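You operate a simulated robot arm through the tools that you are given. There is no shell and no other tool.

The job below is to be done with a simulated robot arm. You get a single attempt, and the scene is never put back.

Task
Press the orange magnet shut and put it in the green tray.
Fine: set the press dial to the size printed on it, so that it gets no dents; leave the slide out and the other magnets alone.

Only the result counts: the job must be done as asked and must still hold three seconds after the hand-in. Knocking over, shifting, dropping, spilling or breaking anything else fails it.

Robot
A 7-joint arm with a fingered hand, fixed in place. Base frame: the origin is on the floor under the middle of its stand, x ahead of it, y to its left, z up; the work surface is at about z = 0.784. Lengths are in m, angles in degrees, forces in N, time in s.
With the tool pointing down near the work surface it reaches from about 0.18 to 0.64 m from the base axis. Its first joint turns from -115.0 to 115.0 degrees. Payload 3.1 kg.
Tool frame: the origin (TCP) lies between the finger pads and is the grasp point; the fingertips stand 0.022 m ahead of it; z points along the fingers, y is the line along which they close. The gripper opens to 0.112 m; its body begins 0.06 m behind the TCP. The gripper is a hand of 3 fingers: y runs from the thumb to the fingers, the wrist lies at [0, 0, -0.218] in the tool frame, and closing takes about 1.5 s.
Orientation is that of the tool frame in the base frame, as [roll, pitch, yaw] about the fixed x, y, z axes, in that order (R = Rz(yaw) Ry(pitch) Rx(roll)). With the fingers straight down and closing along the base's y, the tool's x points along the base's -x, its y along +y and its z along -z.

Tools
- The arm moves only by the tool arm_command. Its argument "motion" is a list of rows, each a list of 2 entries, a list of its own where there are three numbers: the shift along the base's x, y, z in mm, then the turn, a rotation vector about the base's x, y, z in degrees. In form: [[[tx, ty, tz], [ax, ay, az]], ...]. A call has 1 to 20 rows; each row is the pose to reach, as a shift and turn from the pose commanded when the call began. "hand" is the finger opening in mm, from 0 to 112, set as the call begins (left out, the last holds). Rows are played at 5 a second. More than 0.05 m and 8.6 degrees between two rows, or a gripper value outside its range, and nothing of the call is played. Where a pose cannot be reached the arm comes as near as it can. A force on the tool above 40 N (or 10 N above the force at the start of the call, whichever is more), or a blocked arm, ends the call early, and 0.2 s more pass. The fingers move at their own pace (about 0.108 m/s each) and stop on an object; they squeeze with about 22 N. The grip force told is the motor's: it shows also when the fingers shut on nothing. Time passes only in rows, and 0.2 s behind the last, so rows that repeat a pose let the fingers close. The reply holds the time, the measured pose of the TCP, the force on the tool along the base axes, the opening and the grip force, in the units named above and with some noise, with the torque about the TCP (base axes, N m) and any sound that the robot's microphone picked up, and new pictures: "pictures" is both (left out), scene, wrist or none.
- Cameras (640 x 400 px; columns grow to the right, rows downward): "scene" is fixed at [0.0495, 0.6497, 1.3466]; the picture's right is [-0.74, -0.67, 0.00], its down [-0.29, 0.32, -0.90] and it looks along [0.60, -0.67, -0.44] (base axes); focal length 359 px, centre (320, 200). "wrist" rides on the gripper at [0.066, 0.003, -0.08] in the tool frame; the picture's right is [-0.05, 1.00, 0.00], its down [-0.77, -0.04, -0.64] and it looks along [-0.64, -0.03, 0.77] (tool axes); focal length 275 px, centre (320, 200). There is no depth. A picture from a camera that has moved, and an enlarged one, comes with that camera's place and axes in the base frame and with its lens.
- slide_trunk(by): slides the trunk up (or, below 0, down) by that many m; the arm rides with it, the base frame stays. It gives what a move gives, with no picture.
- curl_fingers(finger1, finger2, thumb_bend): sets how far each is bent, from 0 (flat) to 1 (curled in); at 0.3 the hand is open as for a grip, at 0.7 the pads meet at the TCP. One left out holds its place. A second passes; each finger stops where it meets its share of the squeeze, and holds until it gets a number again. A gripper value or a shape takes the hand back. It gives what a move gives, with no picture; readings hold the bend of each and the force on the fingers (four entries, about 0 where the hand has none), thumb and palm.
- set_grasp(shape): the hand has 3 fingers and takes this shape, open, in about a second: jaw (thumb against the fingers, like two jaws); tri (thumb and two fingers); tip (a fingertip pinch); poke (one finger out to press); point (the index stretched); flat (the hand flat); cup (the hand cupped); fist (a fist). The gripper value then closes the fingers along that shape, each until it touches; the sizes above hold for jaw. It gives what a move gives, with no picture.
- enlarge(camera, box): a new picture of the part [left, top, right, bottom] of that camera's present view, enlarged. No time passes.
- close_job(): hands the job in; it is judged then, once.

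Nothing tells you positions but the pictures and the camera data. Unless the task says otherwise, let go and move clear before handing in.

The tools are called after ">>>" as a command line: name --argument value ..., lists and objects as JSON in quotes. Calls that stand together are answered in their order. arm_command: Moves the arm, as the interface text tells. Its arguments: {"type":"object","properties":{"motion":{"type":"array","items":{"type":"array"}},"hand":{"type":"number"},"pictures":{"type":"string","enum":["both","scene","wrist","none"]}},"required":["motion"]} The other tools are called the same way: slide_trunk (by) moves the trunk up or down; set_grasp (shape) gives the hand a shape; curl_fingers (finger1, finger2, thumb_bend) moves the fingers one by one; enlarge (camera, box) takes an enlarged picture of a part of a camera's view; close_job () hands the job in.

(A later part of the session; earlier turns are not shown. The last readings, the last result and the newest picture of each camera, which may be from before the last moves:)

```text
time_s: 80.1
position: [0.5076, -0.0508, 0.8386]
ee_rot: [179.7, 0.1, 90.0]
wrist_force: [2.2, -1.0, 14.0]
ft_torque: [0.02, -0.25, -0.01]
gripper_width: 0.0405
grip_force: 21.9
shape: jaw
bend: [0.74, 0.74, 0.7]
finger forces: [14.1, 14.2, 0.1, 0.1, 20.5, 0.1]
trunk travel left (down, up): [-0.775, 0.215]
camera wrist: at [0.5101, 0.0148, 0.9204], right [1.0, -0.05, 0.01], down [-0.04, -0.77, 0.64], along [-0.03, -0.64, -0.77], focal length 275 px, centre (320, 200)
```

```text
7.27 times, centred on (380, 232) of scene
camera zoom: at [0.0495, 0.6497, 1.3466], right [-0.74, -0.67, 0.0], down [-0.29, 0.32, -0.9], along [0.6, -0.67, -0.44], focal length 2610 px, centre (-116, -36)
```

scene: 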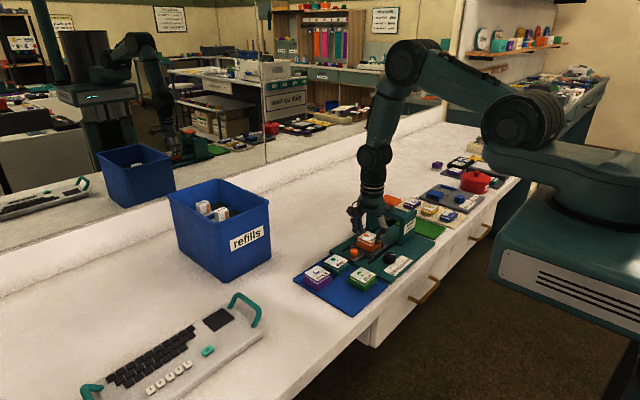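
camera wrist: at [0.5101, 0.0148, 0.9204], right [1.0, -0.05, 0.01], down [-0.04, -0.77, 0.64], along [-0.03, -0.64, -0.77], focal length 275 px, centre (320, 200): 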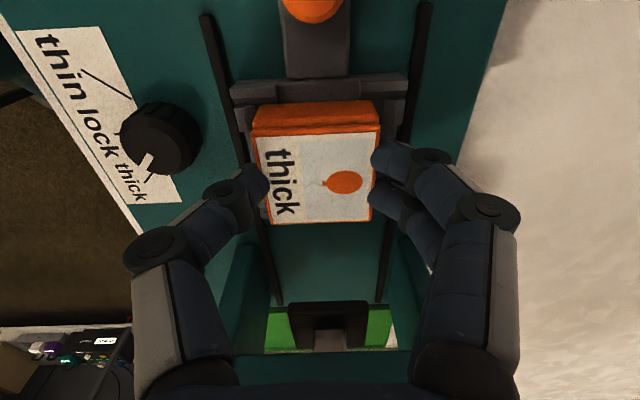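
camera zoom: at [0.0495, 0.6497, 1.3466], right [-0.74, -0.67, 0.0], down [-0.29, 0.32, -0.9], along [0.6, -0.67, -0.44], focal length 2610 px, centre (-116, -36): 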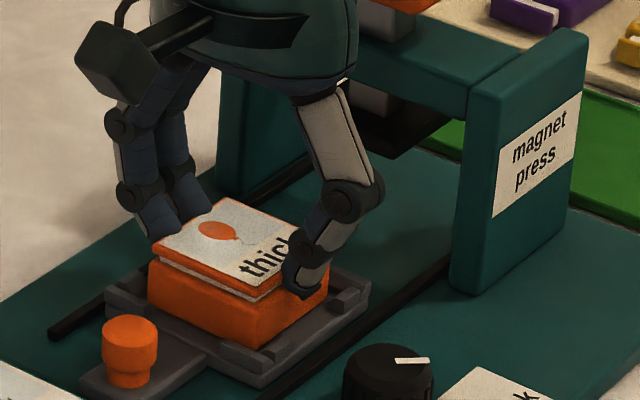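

The lid is going down part way at about 14 N of resistance. I unload and open to see whether it stays or springs back.

>>> arm_command --motion '[[[0, 0, 1.5], [0, 0, 0]], [[0, 0, 1.5], [0, 0, 0]]]' --pictures "none"

>>> arm_command --motion '[[[0, 0, 0], [0, 0, 0]], [[0, 0, 0], [0, 0, 0]], [[0, 0, 0], [0, 0, 0]], [[0, 0, 0], [0, 0, 0]], [[0, 0, 0], [0, 0, 0]]]' --hand 58 --pictures "wrist"

>>> enlarge --camera "scene" --box '[345, 205, 415, 260]'

>>> enlarge --camera "wrist" --box '[200, 60, 440, 260]'

```text
time_s: 80.7
position: [0.5063, -0.0516, 0.8398]
ee_rot: [179.9, 0.1, 90.1]
wrist_force: [2.7, -1.2, 7.5]
ft_torque: [-0.06, -0.16, -0.02]
gripper_width: 0.0408
grip_force: 21.9
shape: jaw
bend: [0.74, 0.74, 0.7]
finger forces: [11.6, 11.7, 0.0, 0.0, 20.2, 0.0]
trunk travel left (down, up): [-0.775, 0.215]
```

```text
time_s: 81.9
position: [0.5073, -0.0511, 0.8394]
ee_rot: [179.9, 0.1, 90.1]
wrist_force: [1.4, -0.8, -0.3]
ft_torque: [0.0, -0.01, -0.03]
gripper_width: 0.0572
grip_force: 0.1
shape: jaw
bend: [0.72, 0.72, 0.7]
finger forces: [0.0, 0.0, 0.0, 0.0, 0.1, 0.0]
trunk travel left (down, up): [-0.775, 0.215]
camera wrist: at [0.5103, 0.0149, 0.9209], right [1.0, -0.05, 0.0], down [-0.04, -0.77, 0.64], along [-0.03, -0.64, -0.77], focal length 275 px, centre (320, 200)
```

wrist: 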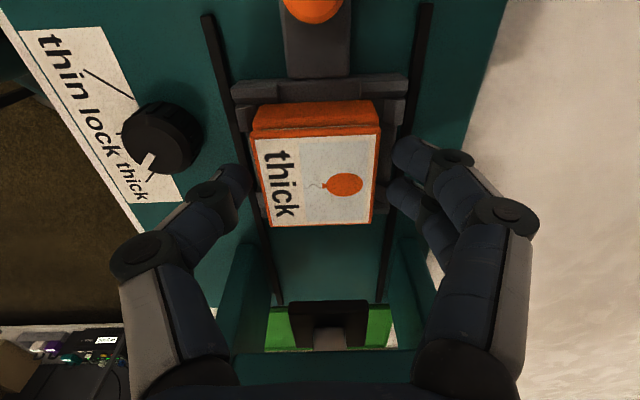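

```text
7.27 times, centred on (380, 232) of scene
camera zoom: at [0.0495, 0.6497, 1.3466], right [-0.74, -0.67, 0.0], down [-0.29, 0.32, -0.9], along [0.6, -0.67, -0.44], focal length 2610 px, centre (-116, -36)
```

zoom: 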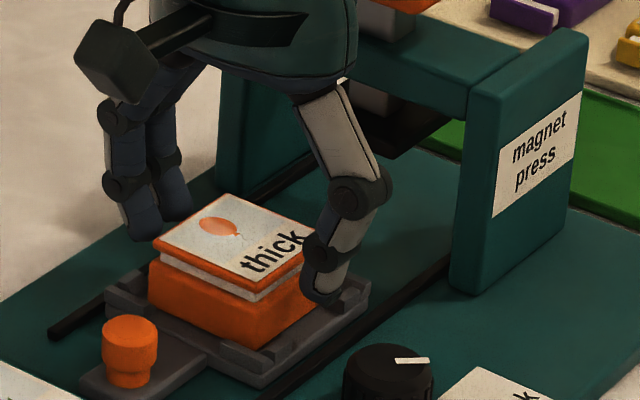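

```text
2.00 times, centred on (320, 160) of wrist
camera zoom: at [0.5103, 0.0149, 0.9209], right [1.0, -0.05, 0.0], down [-0.04, -0.77, 0.64], along [-0.03, -0.64, -0.77], focal length 551 px, centre (320, 280)
```

zoom: 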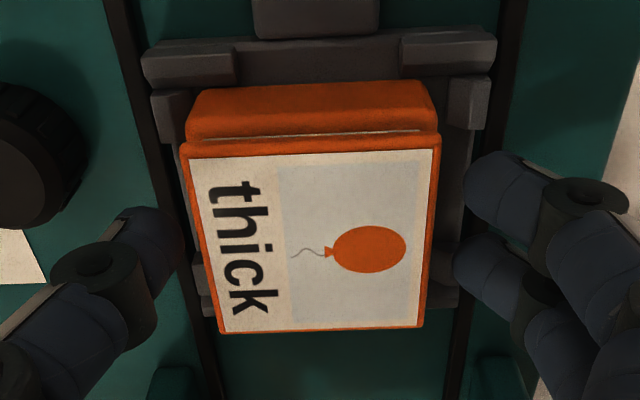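

The lid rose again, so it is spring-loaded and the earlier shut state must have been a latch that my grip on the lid popped. I zoom in to measure.

>>> enlarge --camera "scene" --box '[360, 222, 395, 252]'

>>> enlarge --camera "scene" --box '[340, 255, 385, 295]'

```text
13.33 times, centred on (378, 237) of scene
camera zoom: at [0.0495, 0.6497, 1.3466], right [-0.74, -0.67, 0.0], down [-0.29, 0.32, -0.9], along [0.6, -0.67, -0.44], focal length 4785 px, centre (-447, -293)
```

zoom: 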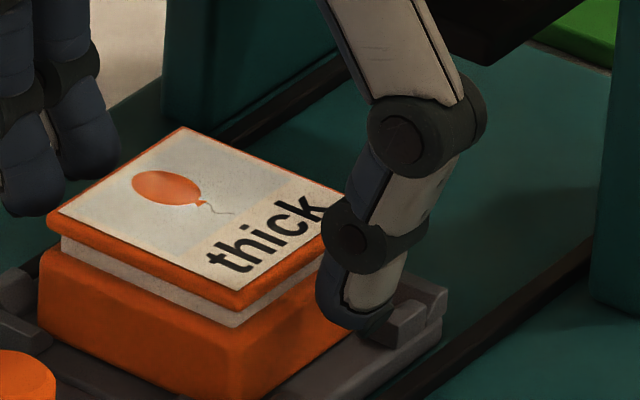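

```text
10.00 times, centred on (362, 275) of scene
camera zoom: at [0.0495, 0.6497, 1.3466], right [-0.74, -0.67, 0.0], down [-0.29, 0.32, -0.9], along [0.6, -0.67, -0.44], focal length 3589 px, centre (-105, -550)
```

zoom: 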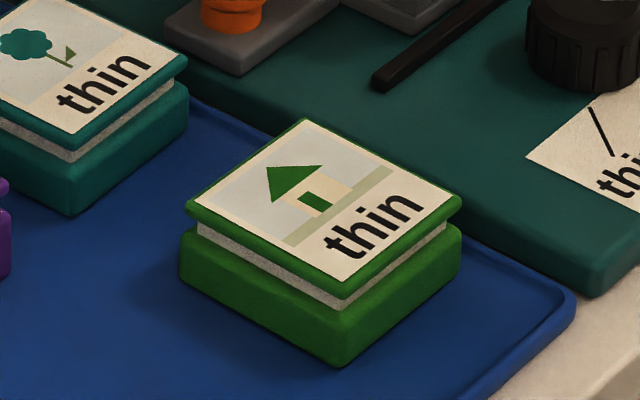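

The lid is fully open again: it is sprung, and the first press did hold it shut until I lifted by the lid. So I will press again, then next time grip lower, on the base only. First I back out and return to the knob.

>>> arm_command --motion '[[[0, 0, 5], [0, 0, 0]], [[0, 0, 20], [0, 0, 0]], [[0, 5, 45], [0, 0, 0]], [[0, 20, 75], [-6, 0, 0]], [[0, 45, 80], [-13, 0, 0]], [[0, 65, 75], [-20, 0, 0]], [[0, 72, 50], [-20, 0, 0]], [[0, 72, 32], [-20, 0, 0]], [[0, 72, 32], [-20, 0, 0]]]' --hand 46

>>> enlarge --camera "wrist" --box '[200, 80, 440, 280]'

```text
time_s: 83.9
position: [0.5097, 0.0206, 0.8718]
ee_rot: [179.8, 20.1, 90.0]
wrist_force: [0.7, -0.1, 0.5]
ft_torque: [0.02, 0.01, 0.02]
gripper_width: 0.0466
grip_force: 0.1
shape: jaw
bend: [0.73, 0.73, 0.7]
finger forces: [0.1, 0.0, 0.1, 0.0, 0.1, 0.0]
trunk travel left (down, up): [-0.775, 0.215]
camera wrist: at [0.5114, 0.1107, 0.9259], right [1.0, -0.04, 0.02], down [-0.04, -0.51, 0.86], along [-0.03, -0.86, -0.51], focal length 275 px, centre (320, 200)
```

scene: 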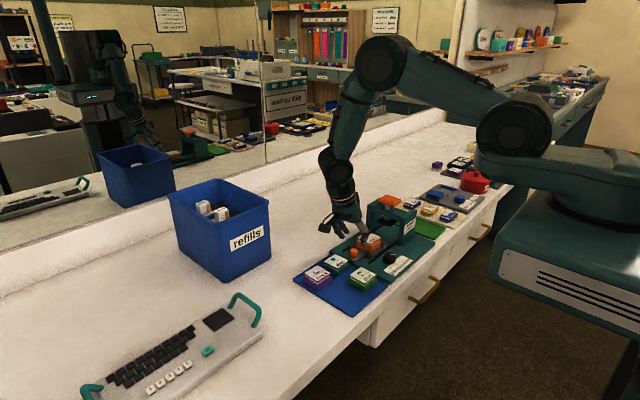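
wrist: 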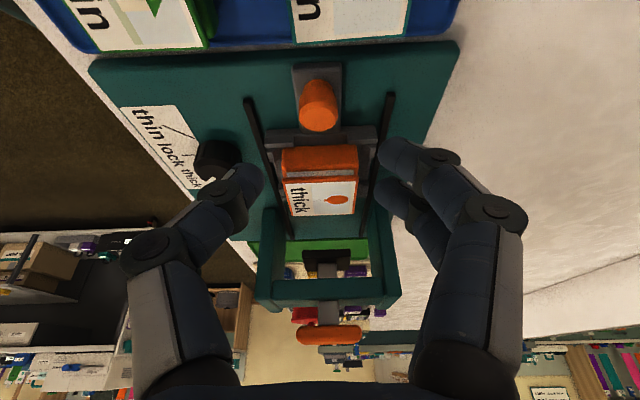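

```text
2.00 times, centred on (320, 180) of wrist
camera zoom: at [0.5114, 0.1107, 0.9259], right [1.0, -0.04, 0.02], down [-0.04, -0.51, 0.86], along [-0.03, -0.86, -0.51], focal length 551 px, centre (320, 240)
```

zoom: 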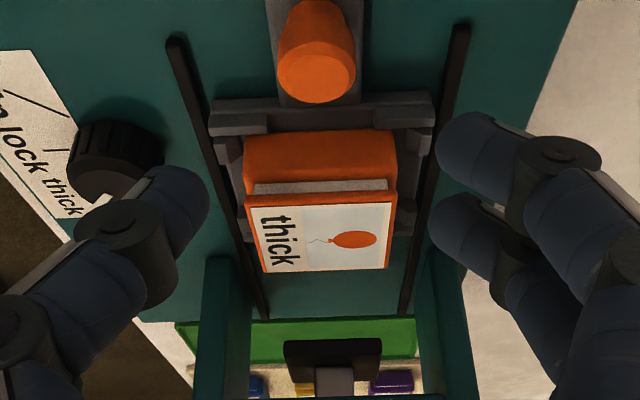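

The knob is at (0.508, 0.017). I lower, close on it and push the slide in about 88 mm.

>>> arm_command --motion '[[[0, -1, -12], [0, 0, 0]], [[0, -1, -24], [0, 0, 0]], [[0, -1, -34], [0, 0, 0]], [[0, -1, -41.5], [0, 0, 0]], [[0, -1, -41.5], [0, 0, 0]]]' --pictures "none"

>>> arm_command --motion '[[[0, 0, 0], [0, 0, 0]], [[0, 0, 0], [0, 0, 0]], [[0, 0, 0], [0, 0, 0]], [[0, 0, 0], [0, 0, 0]], [[0, 0, 0], [0, 0, 0]], [[0, 0, 0], [0, 0, 0]]]' --hand 2 --pictures "wrist"

>>> enlarge --camera "wrist" --box '[200, 80, 440, 280]'

```text
time_s: 85.1
position: [0.5082, 0.0199, 0.8307]
ee_rot: [179.8, 20.2, 89.9]
wrist_force: [0.1, 0.2, -0.1]
ft_torque: [0.01, 0.0, -0.02]
gripper_width: 0.0466
grip_force: 0.0
shape: jaw
bend: [0.73, 0.73, 0.7]
finger forces: [0.0, 0.0, 0.0, 0.0, 0.1, 0.0]
trunk travel left (down, up): [-0.775, 0.215]
```

```text
time_s: 86.5
position: [0.507, 0.0201, 0.8312]
ee_rot: [180.0, 20.1, 90.0]
wrist_force: [-1.0, 0.2, -1.8]
ft_torque: [0.02, -0.04, -0.01]
gripper_width: 0.0109
grip_force: 22.3
shape: jaw
bend: [0.71, 0.72, 0.7]
finger forces: [9.2, 10.3, 0.1, 0.1, 19.1, 0.0]
trunk travel left (down, up): [-0.775, 0.215]
camera wrist: at [0.5108, 0.1093, 0.8843], right [1.0, -0.04, 0.02], down [-0.04, -0.51, 0.86], along [-0.03, -0.86, -0.51], focal length 275 px, centre (320, 200)
```

wrist: 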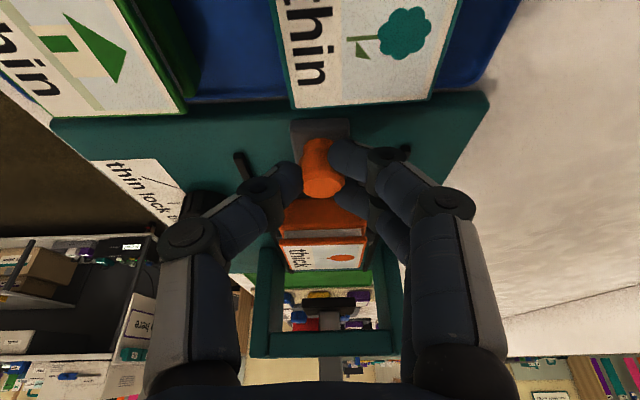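

```text
2.00 times, centred on (320, 180) of wrist
camera zoom: at [0.5108, 0.1093, 0.8843], right [1.0, -0.04, 0.02], down [-0.04, -0.51, 0.86], along [-0.03, -0.86, -0.51], focal length 551 px, centre (320, 240)
```

zoom: 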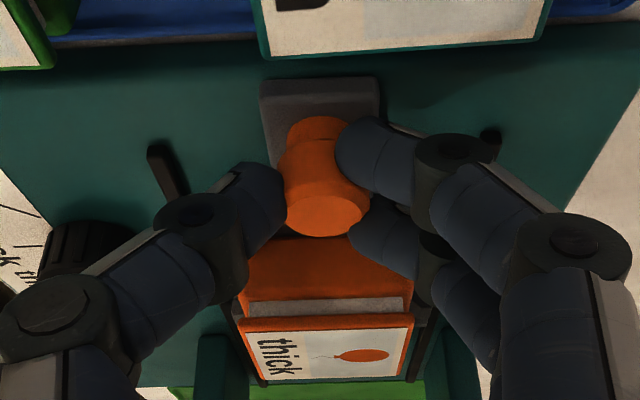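

Gripped as before. I push the slide in 90 mm, then a few mm more gently to its stop.

>>> arm_command --motion '[[[0, -5, 0], [0, 0, 0]], [[0, -12, 0], [0, 0, 0]], [[0, -21, 0], [0, 0, 0]], [[0, -31, 0], [0, 0, 0]], [[0, -41, 0], [0, 0, 0]], [[0, -51, 0], [0, 0, 0]], [[0, -60, 0], [0, 0, 0]], [[0, -68, 0], [0, 0, 0]], [[0, -76, 0], [0, 0, 0]], [[0, -83, 0], [0, 0, 0]], [[0, -88, 0], [0, 0, 0]], [[0, -91, 0], [0, 0, 0]], [[0, -91, 0], [0, 0, 0]]]' --pictures "wrist"

>>> enlarge --camera "wrist" --box '[200, 80, 440, 340]'

```text
time_s: 89.3
position: [0.5085, -0.0708, 0.8317]
ee_rot: [179.8, 20.1, 90.0]
wrist_force: [-0.6, 4.4, 0.6]
ft_torque: [0.08, -0.07, 0.04]
gripper_width: 0.0107
grip_force: 21.9
shape: jaw
bend: [0.71, 0.72, 0.7]
finger forces: [11.2, 10.6, 0.0, 0.0, 20.8, 0.0]
trunk travel left (down, up): [-0.775, 0.215]
camera wrist: at [0.5105, 0.0192, 0.8843], right [1.0, -0.04, 0.02], down [-0.04, -0.51, 0.86], along [-0.03, -0.86, -0.51], focal length 275 px, centre (320, 200)
```

wrist: 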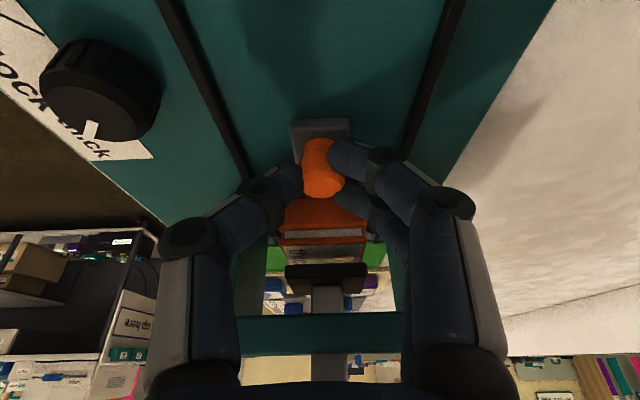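

```text
1.54 times, centred on (320, 210) of wrist
camera zoom: at [0.5105, 0.0192, 0.8843], right [1.0, -0.04, 0.02], down [-0.04, -0.51, 0.86], along [-0.03, -0.86, -0.51], focal length 424 px, centre (320, 185)
```

zoom: 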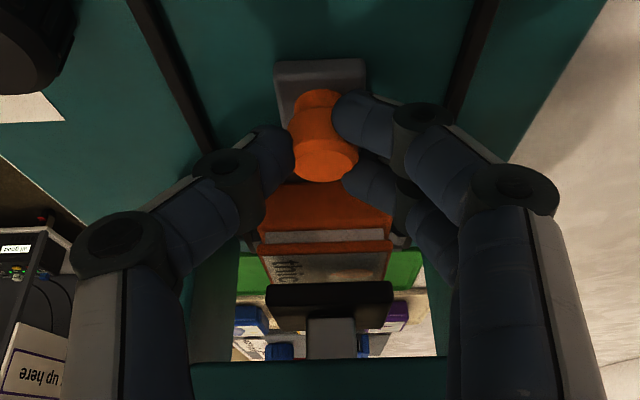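

>>> arm_command --motion '[[[0, -1, 0], [0, 0, 0]], [[0, -2, 0], [0, 0, 0]], [[0, -3, 0], [0, 0, 0]], [[0, -3, 0], [0, 0, 0]]]' --pictures "none"

```text
time_s: 90.3
position: [0.5079, -0.0713, 0.8307]
ee_rot: [179.9, 20.1, 90.1]
wrist_force: [-3.6, 17.4, -4.2]
ft_torque: [0.32, 0.0, -0.01]
gripper_width: 0.0106
grip_force: 21.8
shape: jaw
bend: [0.71, 0.72, 0.7]
finger forces: [15.2, 8.6, 0.0, 0.0, 24.5, 0.0]
trunk travel left (down, up): [-0.775, 0.215]
```

The slide is at its inner stop (17 N). I unload, release the knob and lift away.

>>> arm_command --motion '[[[0, 2, 0], [0, 0, 0]], [[0, 2.5, 0], [0, 0, 0]]]' --pictures "none"

>>> arm_command --motion '[[[0, 0, 0], [0, 0, 0]], [[0, 0, 0], [0, 0, 0]], [[0, 0, 0], [0, 0, 0]], [[0, 0, 0], [0, 0, 0]], [[0, 0, 8], [0, 0, 0]], [[0, 2, 25], [0, 0, 0]], [[0, 15, 60], [0, 0, 0]], [[0, 20, 100], [6, 0, 0]], [[0, 10, 130], [13, 0, 0]], [[0, -15, 150], [20, 0, 0]], [[0, -50, 150], [20, 0, 0]], [[0, -74, 150], [20, 0, 0]], [[0, -74, 150], [20, 0, 0]]]' --hand 46

>>> enlarge --camera "scene" --box '[350, 185, 430, 260]'

```text
time_s: 90.9
position: [0.5074, -0.0715, 0.8313]
ee_rot: [179.9, 20.2, 89.8]
wrist_force: [-5.1, 11.6, -8.0]
ft_torque: [0.23, 0.0, -0.04]
gripper_width: 0.0107
grip_force: 22.5
shape: jaw
bend: [0.71, 0.72, 0.7]
finger forces: [12.1, 8.5, 0.0, 0.1, 23.5, 0.1]
trunk travel left (down, up): [-0.775, 0.215]
```

```text
time_s: 93.7
position: [0.5068, -0.1457, 0.9826]
ee_rot: [179.7, 0.2, 90.0]
wrist_force: [0.1, 0.2, 0.5]
ft_torque: [-0.01, 0.01, 0.0]
gripper_width: 0.0454
grip_force: 0.1
shape: jaw
bend: [0.73, 0.73, 0.7]
finger forces: [0.1, 0.0, 0.0, 0.0, 0.1, 0.0]
trunk travel left (down, up): [-0.775, 0.215]
camera wrist: at [0.5106, -0.0794, 1.0641], right [1.0, -0.05, 0.0], down [-0.04, -0.77, 0.64], along [-0.03, -0.64, -0.77], focal length 275 px, centre (320, 200)
```

scene: 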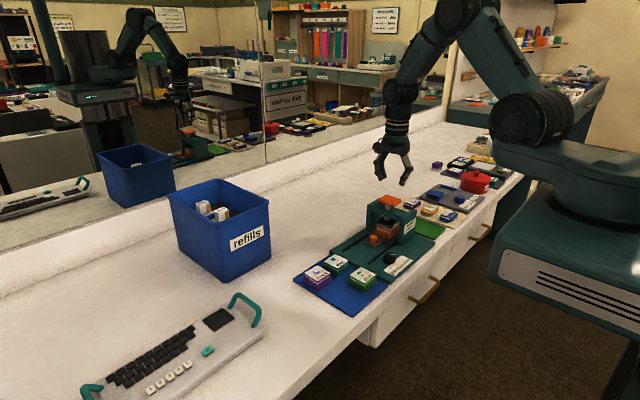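
wrist: 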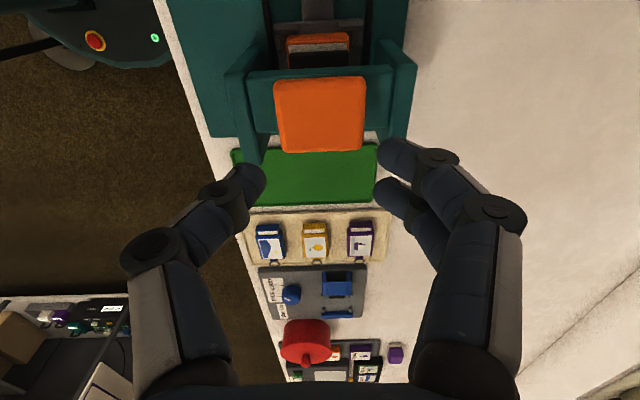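

```text
5.33 times, centred on (390, 222) of scene
camera zoom: at [0.0495, 0.6497, 1.3466], right [-0.74, -0.67, 0.0], down [-0.29, 0.32, -0.9], along [0.6, -0.67, -0.44], focal length 1914 px, centre (-53, 80)
```

zoom: 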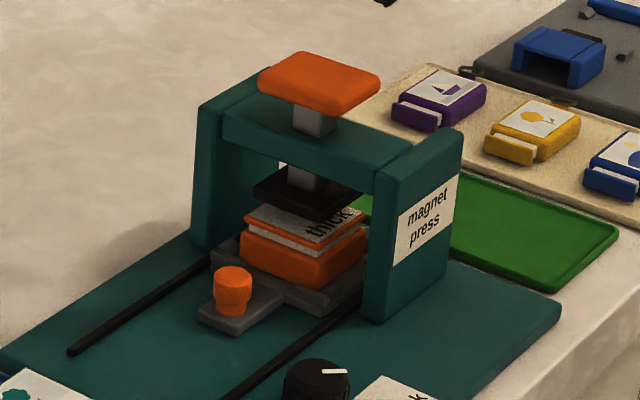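

The hand is over the pad and the open magnet is under the ram. I close the fingers and come down to the pad.

>>> arm_command --motion '[[[2, 0, 0], [0, 0, 0]], [[2, 0, 0], [0, 0, 0]], [[2, 0, 0], [0, 0, 0]], [[2, 0, 0], [0, 0, 0]], [[2, 0, 0], [0, 0, 0]], [[2, 0, 0], [0, 0, 0]], [[2, 0, -20], [0, 0, 0]], [[2, 0, -40], [0, 0, 0]], [[2, 0, -52], [0, 0, 0]], [[2, 0, -58], [0, 0, 0]], [[2, 0, -62], [0, 0, 0]], [[2, 0, -64], [0, 0, 0]], [[2, 0, -64], [0, 0, 0]]]' --hand 0 --pictures "scene"

>>> enlarge --camera "scene" --box '[360, 180, 420, 245]'

```text
time_s: 96.5
position: [0.5105, -0.1461, 0.918]
ee_rot: [179.8, 0.1, 90.0]
wrist_force: [1.7, -1.6, 10.6]
ft_torque: [0.0, -0.01, -0.02]
gripper_width: 0.0001
grip_force: 21.9
shape: jaw
bend: [0.67, 0.67, 0.75]
finger forces: [0.1, 0.1, 0.0, 0.1, 0.1, 0.1]
trunk travel left (down, up): [-0.775, 0.215]
```

scene: 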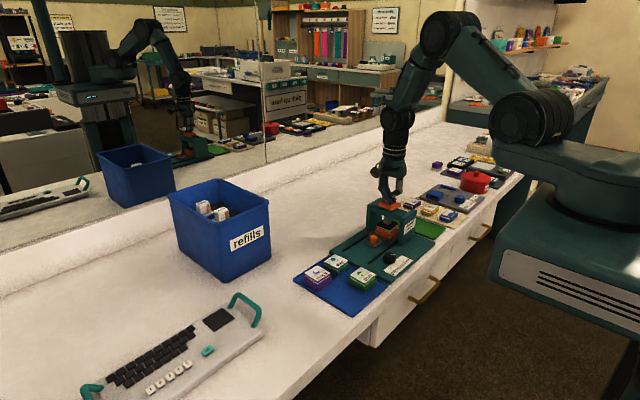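

```text
6.15 times, centred on (390, 212) of scene
camera zoom: at [0.0495, 0.6497, 1.3466], right [-0.74, -0.67, 0.0], down [-0.29, 0.32, -0.9], along [0.6, -0.67, -0.44], focal length 2209 px, centre (-111, 123)
```

zoom: 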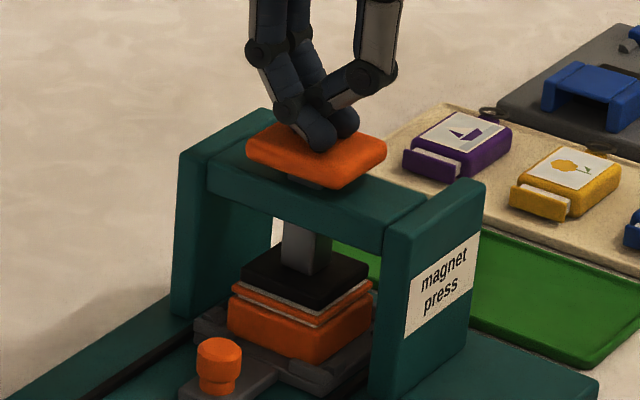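

The foot is on the lid at about 11 N. I press on in smaller steps and read the force.

>>> arm_command --motion '[[[0, 0, -1], [0, 0, 0]], [[0, 0, -2], [0, 0, 0]], [[0, 0, -2], [0, 0, 0]]]' --pictures "none"

>>> arm_command --motion '[[[0, 0, -1], [0, 0, 0]], [[0, 0, -2], [0, 0, 0]], [[0, 0, -2], [0, 0, 0]]]' --pictures "none"

>>> enlarge --camera "scene" --box '[385, 215, 415, 242]'

```text
time_s: 97.3
position: [0.5087, -0.1457, 0.916]
ee_rot: [179.7, 0.1, 90.1]
wrist_force: [0.6, 0.7, 13.6]
ft_torque: [0.02, 0.0, -0.02]
gripper_width: 0.0002
grip_force: 21.7
shape: jaw
bend: [0.68, 0.68, 0.75]
finger forces: [0.0, 0.1, 0.1, 0.0, 20.9, 0.0]
trunk travel left (down, up): [-0.775, 0.215]
```

```text
time_s: 98.1
position: [0.5075, -0.1443, 0.9153]
ee_rot: [179.6, 0.1, 90.0]
wrist_force: [1.6, 0.9, 26.2]
ft_torque: [0.03, 0.0, 0.0]
gripper_width: 0.0
grip_force: 22.3
shape: jaw
bend: [0.7, 0.7, 0.76]
finger forces: [9.5, 9.5, 0.0, 0.0, 28.1, 0.0]
trunk travel left (down, up): [-0.775, 0.215]
```

```text
14.81 times, centred on (400, 228) of scene
camera zoom: at [0.0495, 0.6497, 1.3466], right [-0.74, -0.67, 0.0], down [-0.29, 0.32, -0.9], along [0.6, -0.67, -0.44], focal length 5317 px, centre (-865, -222)
```

zoom: 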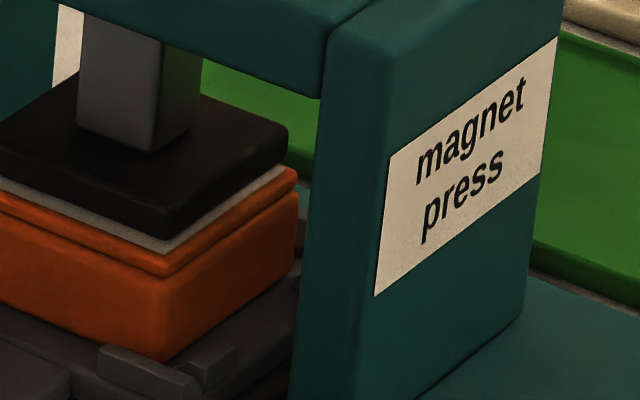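

Shut again at 26 N. I press up to about 35–40 N and hold for a couple of seconds.

>>> arm_command --motion '[[[0, 0, -0.7], [0, 0, 0]], [[0, 0, -1.2], [0, 0, 0]], [[0, 0, -1.2], [0, 0, 0]]]' --pictures "none"

>>> arm_command --motion '[[[0, 0, -0.4], [0, 0, 0]], [[0, 0, -0.4], [0, 0, 0]], [[0, 0, -0.4], [0, 0, 0]], [[0, 0, -0.4], [0, 0, 0]], [[0, 0, -0.4], [0, 0, 0]], [[0, 0, -0.4], [0, 0, 0]], [[0, 0, -0.4], [0, 0, 0]], [[0, 0, -0.4], [0, 0, 0]]]' --pictures "scene"

>>> enlarge --camera "scene" --box '[385, 215, 415, 242]'

```text
time_s: 98.9
position: [0.506, -0.1445, 0.9139]
ee_rot: [179.7, 0.2, 90.0]
wrist_force: [2.5, 0.7, 35.7]
ft_torque: [0.06, -0.01, 0.02]
gripper_width: 0.0
grip_force: 21.8
shape: jaw
bend: [0.71, 0.71, 0.77]
finger forces: [11.9, 11.6, 0.0, 0.0, 33.4, 0.0]
trunk travel left (down, up): [-0.775, 0.215]
```

```text
time_s: 100.7
position: [0.5061, -0.1459, 0.9138]
ee_rot: [179.6, 0.1, 90.0]
wrist_force: [3.0, 0.5, 40.5]
ft_torque: [0.01, 0.01, 0.03]
gripper_width: 0.0001
grip_force: 22.0
shape: jaw
bend: [0.71, 0.71, 0.77]
finger forces: [12.7, 12.5, 0.0, 0.1, 36.2, 0.0]
trunk travel left (down, up): [-0.775, 0.215]
```

scene: 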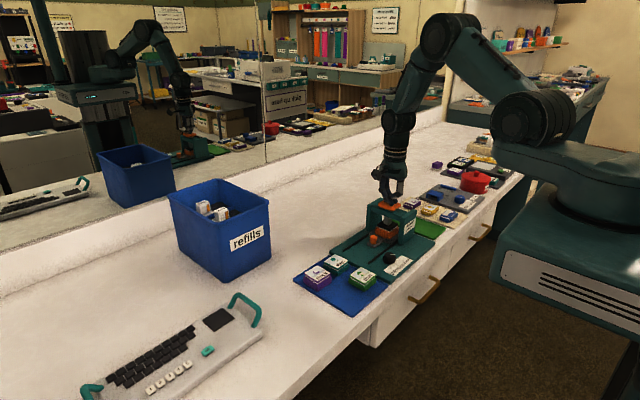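

```text
14.81 times, centred on (400, 228) of scene
camera zoom: at [0.0495, 0.6497, 1.3466], right [-0.74, -0.67, 0.0], down [-0.29, 0.32, -0.9], along [0.6, -0.67, -0.44], focal length 5317 px, centre (-865, -222)
```

zoom: 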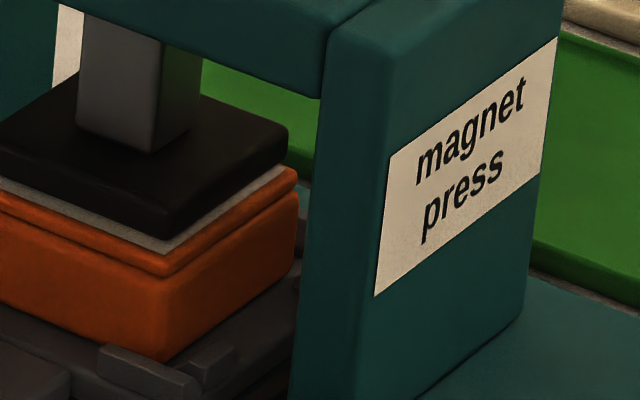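

Held at 40 N for over a second, lid flush. I lift off the pad, then open the hand and go back to the knob.

>>> arm_command --motion '[[[0, 0, 4], [0, 0, 0]], [[0, 0, 12], [0, 0, 0]], [[0, 0, 30], [0, 0, 0]], [[0, 0, 60], [0, 0, 0]], [[0, 0, 60], [0, 0, 0]]]' --pictures "scene"

>>> enlarge --camera "scene" --box '[360, 190, 420, 245]'

```text
time_s: 101.9
position: [0.5082, -0.1466, 0.9717]
ee_rot: [180.0, 0.0, 90.0]
wrist_force: [0.2, -0.2, -0.8]
ft_torque: [-0.02, 0.03, -0.04]
gripper_width: 0.0
grip_force: 22.3
shape: jaw
bend: [0.67, 0.67, 0.75]
finger forces: [0.1, 0.1, 0.0, 0.0, 0.0, 0.1]
trunk travel left (down, up): [-0.775, 0.215]
```

scene: 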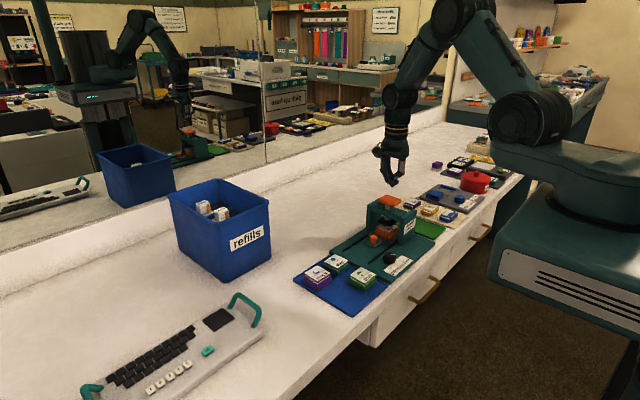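

```text
7.27 times, centred on (390, 218) of scene
camera zoom: at [0.0495, 0.6497, 1.3466], right [-0.74, -0.67, 0.0], down [-0.29, 0.32, -0.9], along [0.6, -0.67, -0.44], focal length 2610 px, centre (-189, 73)
```

zoom: 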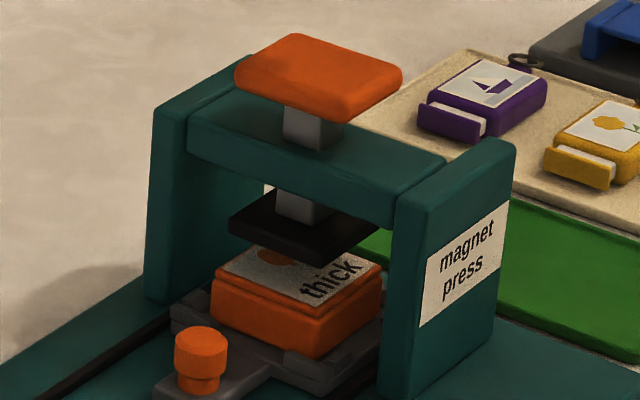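

The magnet stays shut. Now back to the knob with the hand opened and tilted.

>>> arm_command --motion '[[[0, 25, 15], [0, 0, 0]], [[0, 60, 15], [-7, 0, 0]], [[0, 85, 0], [-14, 0, 0]], [[0, 85, -35], [-20, 0, 0]], [[0, 80, -75], [-20, 0, 0]], [[0, 77, -100], [-20, 0, 0]], [[0, 77, -100], [-20, 0, 0]]]' --hand 46 --pictures "wrist"

>>> enlarge --camera "wrist" --box '[200, 80, 440, 280]'

```text
time_s: 103.5
position: [0.51, -0.0677, 0.8684]
ee_rot: [179.9, 20.0, 90.0]
wrist_force: [-0.5, 0.0, 0.1]
ft_torque: [0.01, 0.0, 0.01]
gripper_width: 0.0457
grip_force: 0.0
shape: jaw
bend: [0.73, 0.73, 0.7]
finger forces: [0.0, 0.0, 0.0, 0.0, 0.1, 0.1]
trunk travel left (down, up): [-0.775, 0.215]
camera wrist: at [0.5129, 0.0217, 0.9238], right [1.0, -0.04, 0.02], down [-0.04, -0.51, 0.86], along [-0.03, -0.86, -0.51], focal length 275 px, centre (320, 200)
```

wrist: 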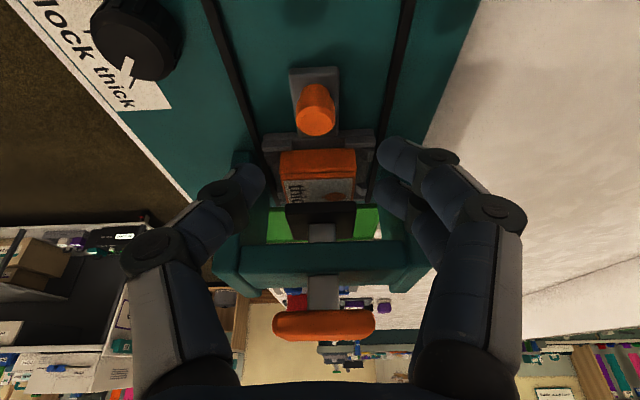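

```text
2.00 times, centred on (320, 180) of wrist
camera zoom: at [0.5129, 0.0217, 0.9238], right [1.0, -0.04, 0.02], down [-0.04, -0.51, 0.86], along [-0.03, -0.86, -0.51], focal length 551 px, centre (320, 240)
```

zoom: 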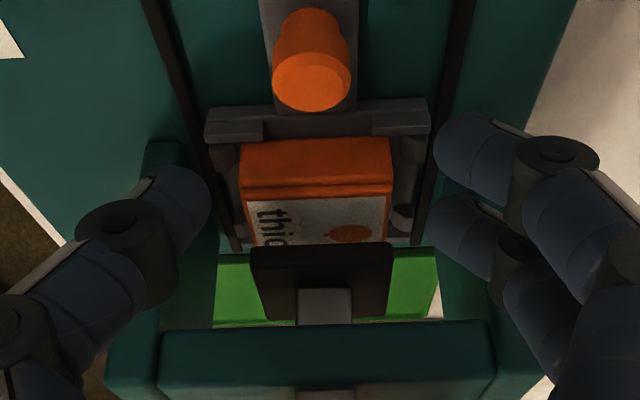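

Same relative position as before. I lower, close and pull the slide out.

>>> arm_command --motion '[[[-1.5, -3, -10], [0, 0, 0]], [[-1.5, -3, -20], [0, 0, 0]], [[-1.5, -3, -30], [0, 0, 0]], [[-1.5, -3, -36], [0, 0, 0]], [[-1.5, -3, -39], [0, 0, 0]], [[-1.5, -3, -39], [0, 0, 0]]]' --pictures "none"

>>> arm_command --motion '[[[0, 0, 0], [0, 0, 0]], [[0, 0, 0], [0, 0, 0]], [[0, 0, 0], [0, 0, 0]], [[0, 0, 0], [0, 0, 0]], [[0, 0, 0], [0, 0, 0]], [[0, 0, 0], [0, 0, 0]]]' --hand 2 --pictures "wrist"

>>> enlarge --camera "wrist" --box '[200, 80, 440, 280]'

```text
time_s: 104.9
position: [0.5086, -0.0719, 0.8324]
ee_rot: [-180.0, 20.1, 90.0]
wrist_force: [-0.1, 0.0, -0.4]
ft_torque: [0.0, 0.02, -0.03]
gripper_width: 0.0457
grip_force: 0.1
shape: jaw
bend: [0.73, 0.73, 0.7]
finger forces: [0.0, 0.0, 0.1, 0.0, 0.0, 0.0]
trunk travel left (down, up): [-0.775, 0.215]
```

```text
time_s: 106.3
position: [0.5067, -0.071, 0.8337]
ee_rot: [179.9, 20.1, 90.0]
wrist_force: [0.2, -0.6, 3.9]
ft_torque: [-0.08, -0.11, -0.01]
gripper_width: 0.0108
grip_force: 21.8
shape: jaw
bend: [0.72, 0.72, 0.7]
finger forces: [10.6, 13.5, 0.1, 0.0, 19.2, 0.1]
trunk travel left (down, up): [-0.775, 0.215]
camera wrist: at [0.5109, 0.0176, 0.8867], right [1.0, -0.04, 0.02], down [-0.04, -0.51, 0.86], along [-0.03, -0.86, -0.51], focal length 275 px, centre (320, 200)
```

wrist: 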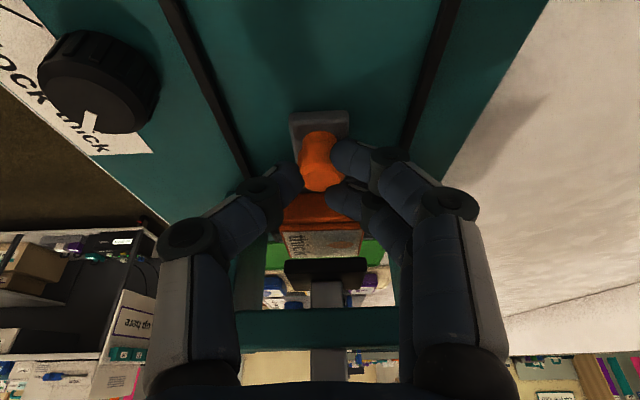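

```text
2.00 times, centred on (320, 180) of wrist
camera zoom: at [0.5109, 0.0176, 0.8867], right [1.0, -0.04, 0.02], down [-0.04, -0.51, 0.86], along [-0.03, -0.86, -0.51], focal length 551 px, centre (320, 240)
```

zoom: 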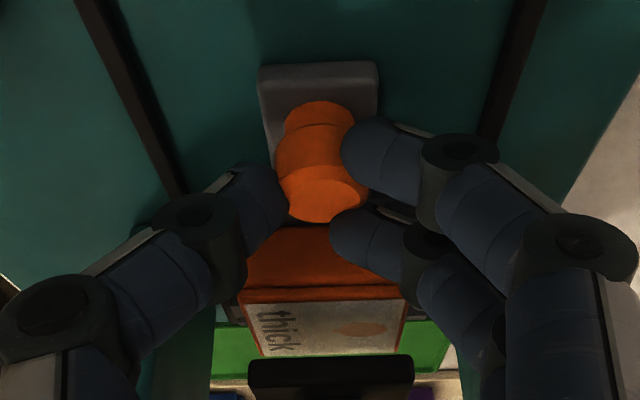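

Gripped, with one finger hooked behind the knob. I pull the slide out.

>>> arm_command --motion '[[[0, 4, 0], [0, 0, 0]], [[0, 10, 0], [0, 0, 0]], [[0, 18, 0], [0, 0, 0]], [[0, 27, 0], [0, 0, 0]], [[0, 37, 0], [0, 0, 0]], [[0, 47, 0], [0, 0, 0]], [[0, 57, 0], [0, 0, 0]], [[0, 66, 0], [0, 0, 0]], [[0, 75, 0], [0, 0, 0]], [[0, 82, 0], [0, 0, 0]], [[0, 86, 0], [0, 0, 0]], [[0, 88, 0], [0, 0, 0]], [[0, 88, 0], [0, 0, 0]]]' --pictures "wrist"

>>> arm_command --motion '[[[0, 1, 0], [0, 0, 0]], [[0, 2, 0], [0, 0, 0]], [[0, 3, 0], [0, 0, 0]], [[0, 3, 0], [0, 0, 0]]]' --pictures "wrist"

>>> enlarge --camera "wrist" --box '[200, 80, 440, 280]'

```text
time_s: 109.1
position: [0.5077, 0.0174, 0.8324]
ee_rot: [179.9, 20.1, 89.9]
wrist_force: [2.4, 2.2, 6.9]
ft_torque: [-0.11, -0.21, 0.05]
gripper_width: 0.0109
grip_force: 22.0
shape: jaw
bend: [0.72, 0.72, 0.7]
finger forces: [12.2, 15.8, 0.0, 0.1, 19.5, 0.1]
trunk travel left (down, up): [-0.775, 0.215]
camera wrist: at [0.5107, 0.1063, 0.8866], right [1.0, -0.04, 0.02], down [-0.04, -0.51, 0.86], along [-0.03, -0.86, -0.51], focal length 275 px, centre (320, 200)
```

wrist: 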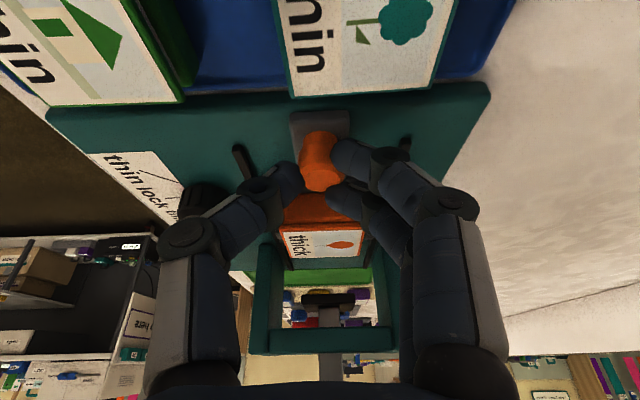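

```text
time_s: 110.1
position: [0.5076, 0.0179, 0.8328]
ee_rot: [179.8, 20.1, 89.9]
wrist_force: [2.4, -2.9, 6.4]
ft_torque: [-0.15, -0.15, 0.01]
gripper_width: 0.0109
grip_force: 22.2
shape: jaw
bend: [0.72, 0.72, 0.7]
finger forces: [11.6, 18.1, 0.0, 0.0, 19.2, 0.0]
trunk travel left (down, up): [-0.775, 0.215]
camera wrist: at [0.5109, 0.1075, 0.8866], right [1.0, -0.04, 0.02], down [-0.04, -0.51, 0.86], along [-0.03, -0.86, -0.51], focal length 275 px, centre (320, 200)
```

wrist: 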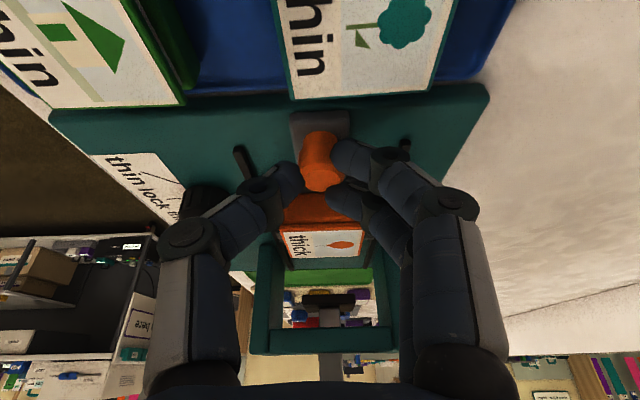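

```text
2.00 times, centred on (320, 180) of wrist
camera zoom: at [0.5109, 0.1075, 0.8866], right [1.0, -0.04, 0.02], down [-0.04, -0.51, 0.86], along [-0.03, -0.86, -0.51], focal length 551 px, centre (320, 240)
```

zoom: 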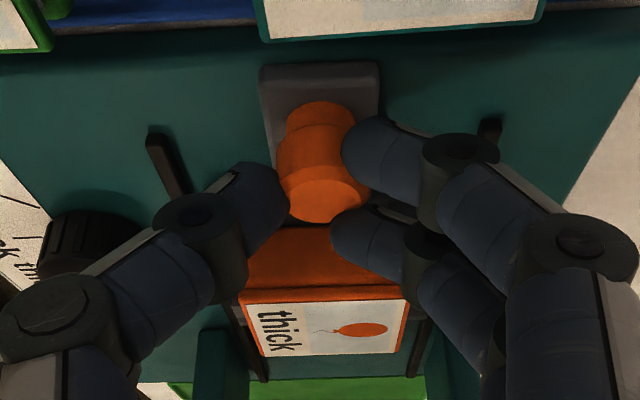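

>>> arm_command --motion '[[[0, 1, 0], [0, 0, 0]], [[0, 2, 0], [0, 0, 0]], [[0, 2, 0], [0, 0, 0]]]' --pictures "none"

```text
time_s: 110.9
position: [0.5074, 0.018, 0.8328]
ee_rot: [179.9, 19.9, 89.9]
wrist_force: [4.1, -14.1, 10.0]
ft_torque: [-0.36, -0.21, -0.07]
gripper_width: 0.0105
grip_force: 22.3
shape: jaw
bend: [0.72, 0.72, 0.7]
finger forces: [10.9, 25.2, 0.0, 0.0, 18.4, 0.0]
trunk travel left (down, up): [-0.775, 0.215]
```

The slide is at its outer stop (14 N pull, no movement). I unload, open, and lift up, then move over the magnet.

>>> arm_command --motion '[[[0, -1.5, 0], [0, 0, 0]], [[0, -2, 0], [0, 0, 0]]]' --pictures "none"

>>> arm_command --motion '[[[0, 0, 0], [0, 0, 0]], [[0, 0, 0], [0, 0, 0]], [[0, 0, 0], [0, 0, 0]], [[0, 0, 0], [0, 0, 0]], [[0, 0, 10], [0, 0, 0]], [[0, 0, 30], [0, 0, 0]], [[0, 0, 60], [6, 0, 0]], [[0, -20, 85], [13, 0, 0]], [[0, -45, 80], [20, 0, 0]], [[0, -69, 55], [20, 0, 0]], [[0, -69, 35], [20, 0, 0]], [[0, -69, 35], [20, 0, 0]]]' --hand 58

>>> enlarge --camera "wrist" --box '[200, 40, 440, 240]'

>>> enlarge --camera "scene" --box '[345, 205, 415, 260]'

```text
time_s: 111.5
position: [0.5071, 0.0191, 0.832]
ee_rot: [179.8, 20.0, 90.0]
wrist_force: [3.9, -8.8, 9.3]
ft_torque: [-0.27, -0.2, -0.01]
gripper_width: 0.0106
grip_force: 21.5
shape: jaw
bend: [0.72, 0.72, 0.7]
finger forces: [11.2, 22.5, 0.0, 0.1, 18.8, 0.0]
trunk travel left (down, up): [-0.775, 0.215]
```

```text
time_s: 114.1
position: [0.5076, -0.0523, 0.866]
ee_rot: [179.8, 0.0, 90.0]
wrist_force: [0.3, 0.4, 1.4]
ft_torque: [-0.02, -0.01, 0.01]
gripper_width: 0.0575
grip_force: 0.0
shape: jaw
bend: [0.72, 0.72, 0.7]
finger forces: [0.0, 0.1, 0.0, 0.0, 0.0, 0.0]
trunk travel left (down, up): [-0.775, 0.215]
camera wrist: at [0.5115, 0.0144, 0.9477], right [1.0, -0.05, 0.0], down [-0.04, -0.77, 0.64], along [-0.03, -0.64, -0.77], focal length 275 px, centre (320, 200)
```

scene: 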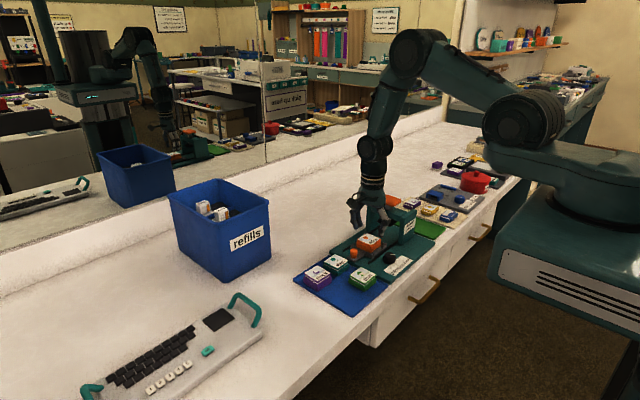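
wrist: 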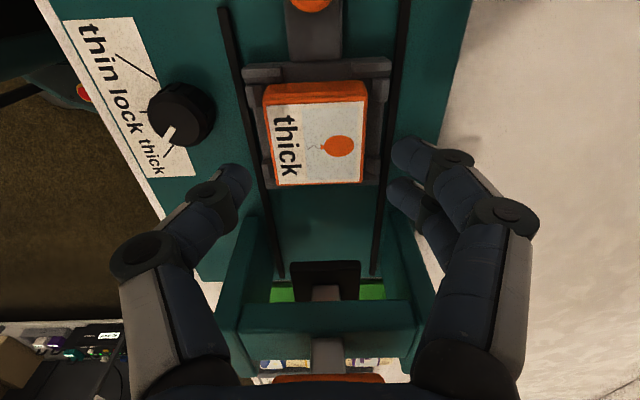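

```text
2.00 times, centred on (320, 140) of wrist
camera zoom: at [0.5115, 0.0144, 0.9477], right [1.0, -0.05, 0.0], down [-0.04, -0.77, 0.64], along [-0.03, -0.64, -0.77], focal length 551 px, centre (320, 320)
```

zoom: 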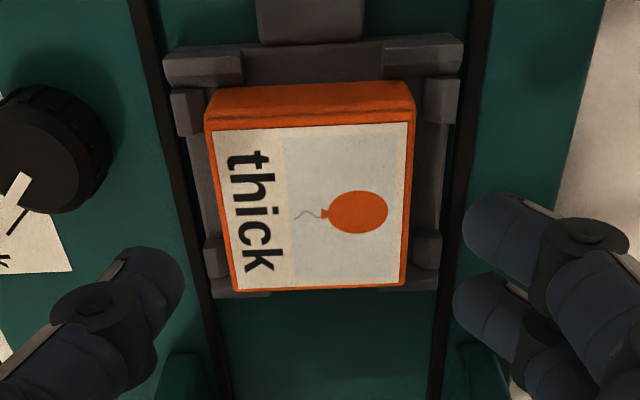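

```text
7.27 times, centred on (380, 232) of scene
camera zoom: at [0.0495, 0.6497, 1.3466], right [-0.74, -0.67, 0.0], down [-0.29, 0.32, -0.9], along [0.6, -0.67, -0.44], focal length 2610 px, centre (-116, -36)
```

zoom: 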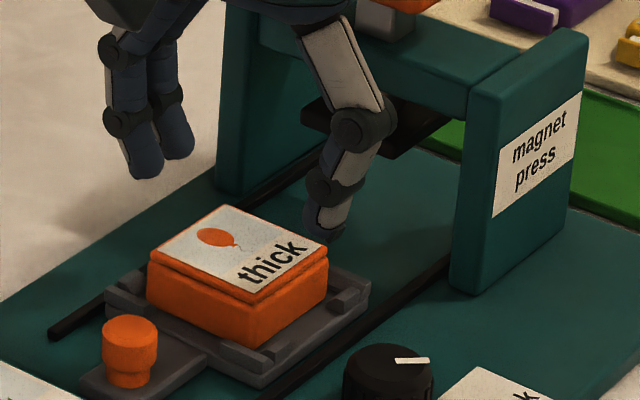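

The magnet is shut in the nest. This time I go about 6 mm lower so the tips hold only the base; I descend carefully in case they touch the posts.

>>> arm_command --motion '[[[-0.5, -1, -10], [0, 0, 0]], [[-0.5, -1, -20], [0, 0, 0]], [[-0.5, -1, -26], [0, 0, 0]], [[-0.5, -1, -30], [0, 0, 0]], [[-0.5, -1, -33], [0, 0, 0]], [[-0.5, -1, -33], [0, 0, 0]]]' --pictures "wrist"

>>> arm_command --motion '[[[0, 0, -1], [0, 0, 0]], [[0, 0, -2], [0, 0, 0]], [[0, 0, -3], [0, 0, 0]], [[0, 0, -3], [0, 0, 0]]]' --pictures "wrist"

>>> enlarge --camera "wrist" --box '[200, 60, 440, 260]'

>>> enlarge --camera "scene" --box '[345, 205, 415, 260]'

```text
time_s: 115.5
position: [0.5077, -0.0511, 0.835]
ee_rot: [179.8, 0.1, 90.0]
wrist_force: [0.4, -0.1, 0.1]
ft_torque: [0.0, 0.05, -0.02]
gripper_width: 0.0576
grip_force: 0.1
shape: jaw
bend: [0.72, 0.72, 0.7]
finger forces: [0.0, 0.0, 0.1, 0.0, 0.0, 0.0]
trunk travel left (down, up): [-0.775, 0.215]
camera wrist: at [0.5102, 0.015, 0.9156], right [1.0, -0.05, 0.0], down [-0.04, -0.77, 0.64], along [-0.03, -0.64, -0.77], focal length 275 px, centre (320, 200)
```

wrist: 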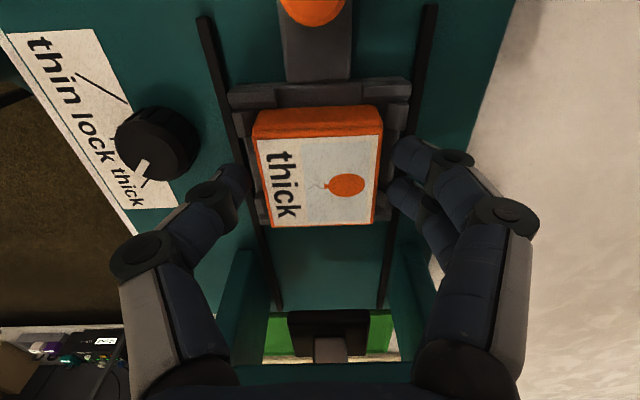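

```text
time_s: 116.5
position: [0.5077, -0.0517, 0.8309]
ee_rot: [179.9, 0.1, 90.0]
wrist_force: [-0.7, -0.2, 0.8]
ft_torque: [0.02, -0.01, 0.0]
gripper_width: 0.0573
grip_force: 0.1
shape: jaw
bend: [0.72, 0.72, 0.7]
finger forces: [0.0, 0.0, 0.0, 0.0, 0.1, 0.0]
trunk travel left (down, up): [-0.775, 0.215]
camera wrist: at [0.5112, 0.0148, 0.9131], right [1.0, -0.05, 0.0], down [-0.04, -0.77, 0.64], along [-0.03, -0.64, -0.77], focal length 275 px, centre (320, 200)
```

wrist: 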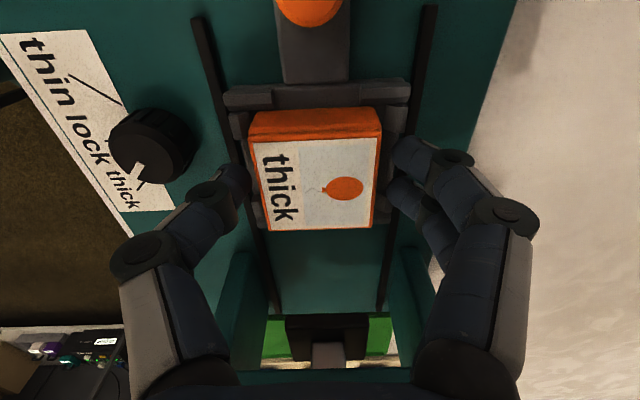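

```text
2.00 times, centred on (320, 160) of wrist
camera zoom: at [0.5112, 0.0148, 0.9131], right [1.0, -0.05, 0.0], down [-0.04, -0.77, 0.64], along [-0.03, -0.64, -0.77], focal length 551 px, centre (320, 280)
```

zoom: 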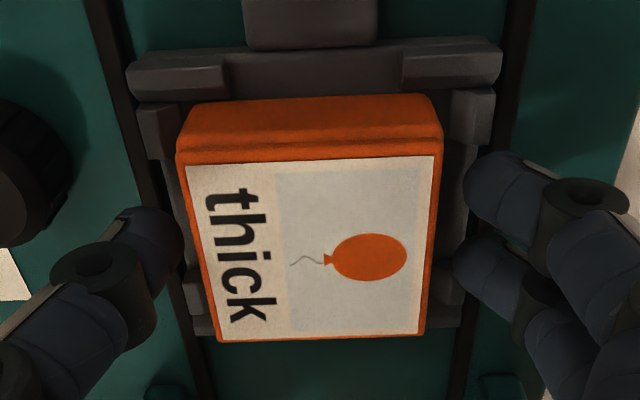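

```text
7.27 times, centred on (380, 232) of scene
camera zoom: at [0.0495, 0.6497, 1.3466], right [-0.74, -0.67, 0.0], down [-0.29, 0.32, -0.9], along [0.6, -0.67, -0.44], focal length 2610 px, centre (-116, -36)
```

zoom: 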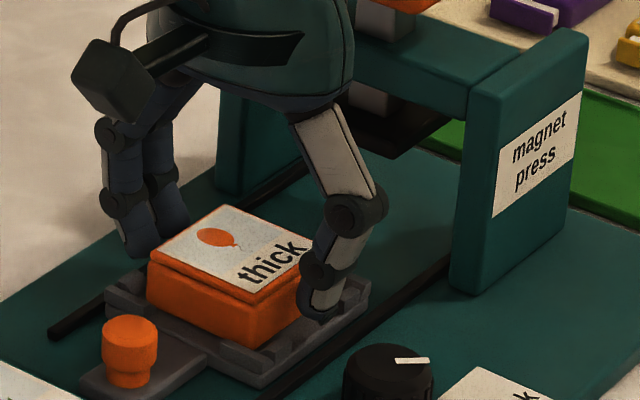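

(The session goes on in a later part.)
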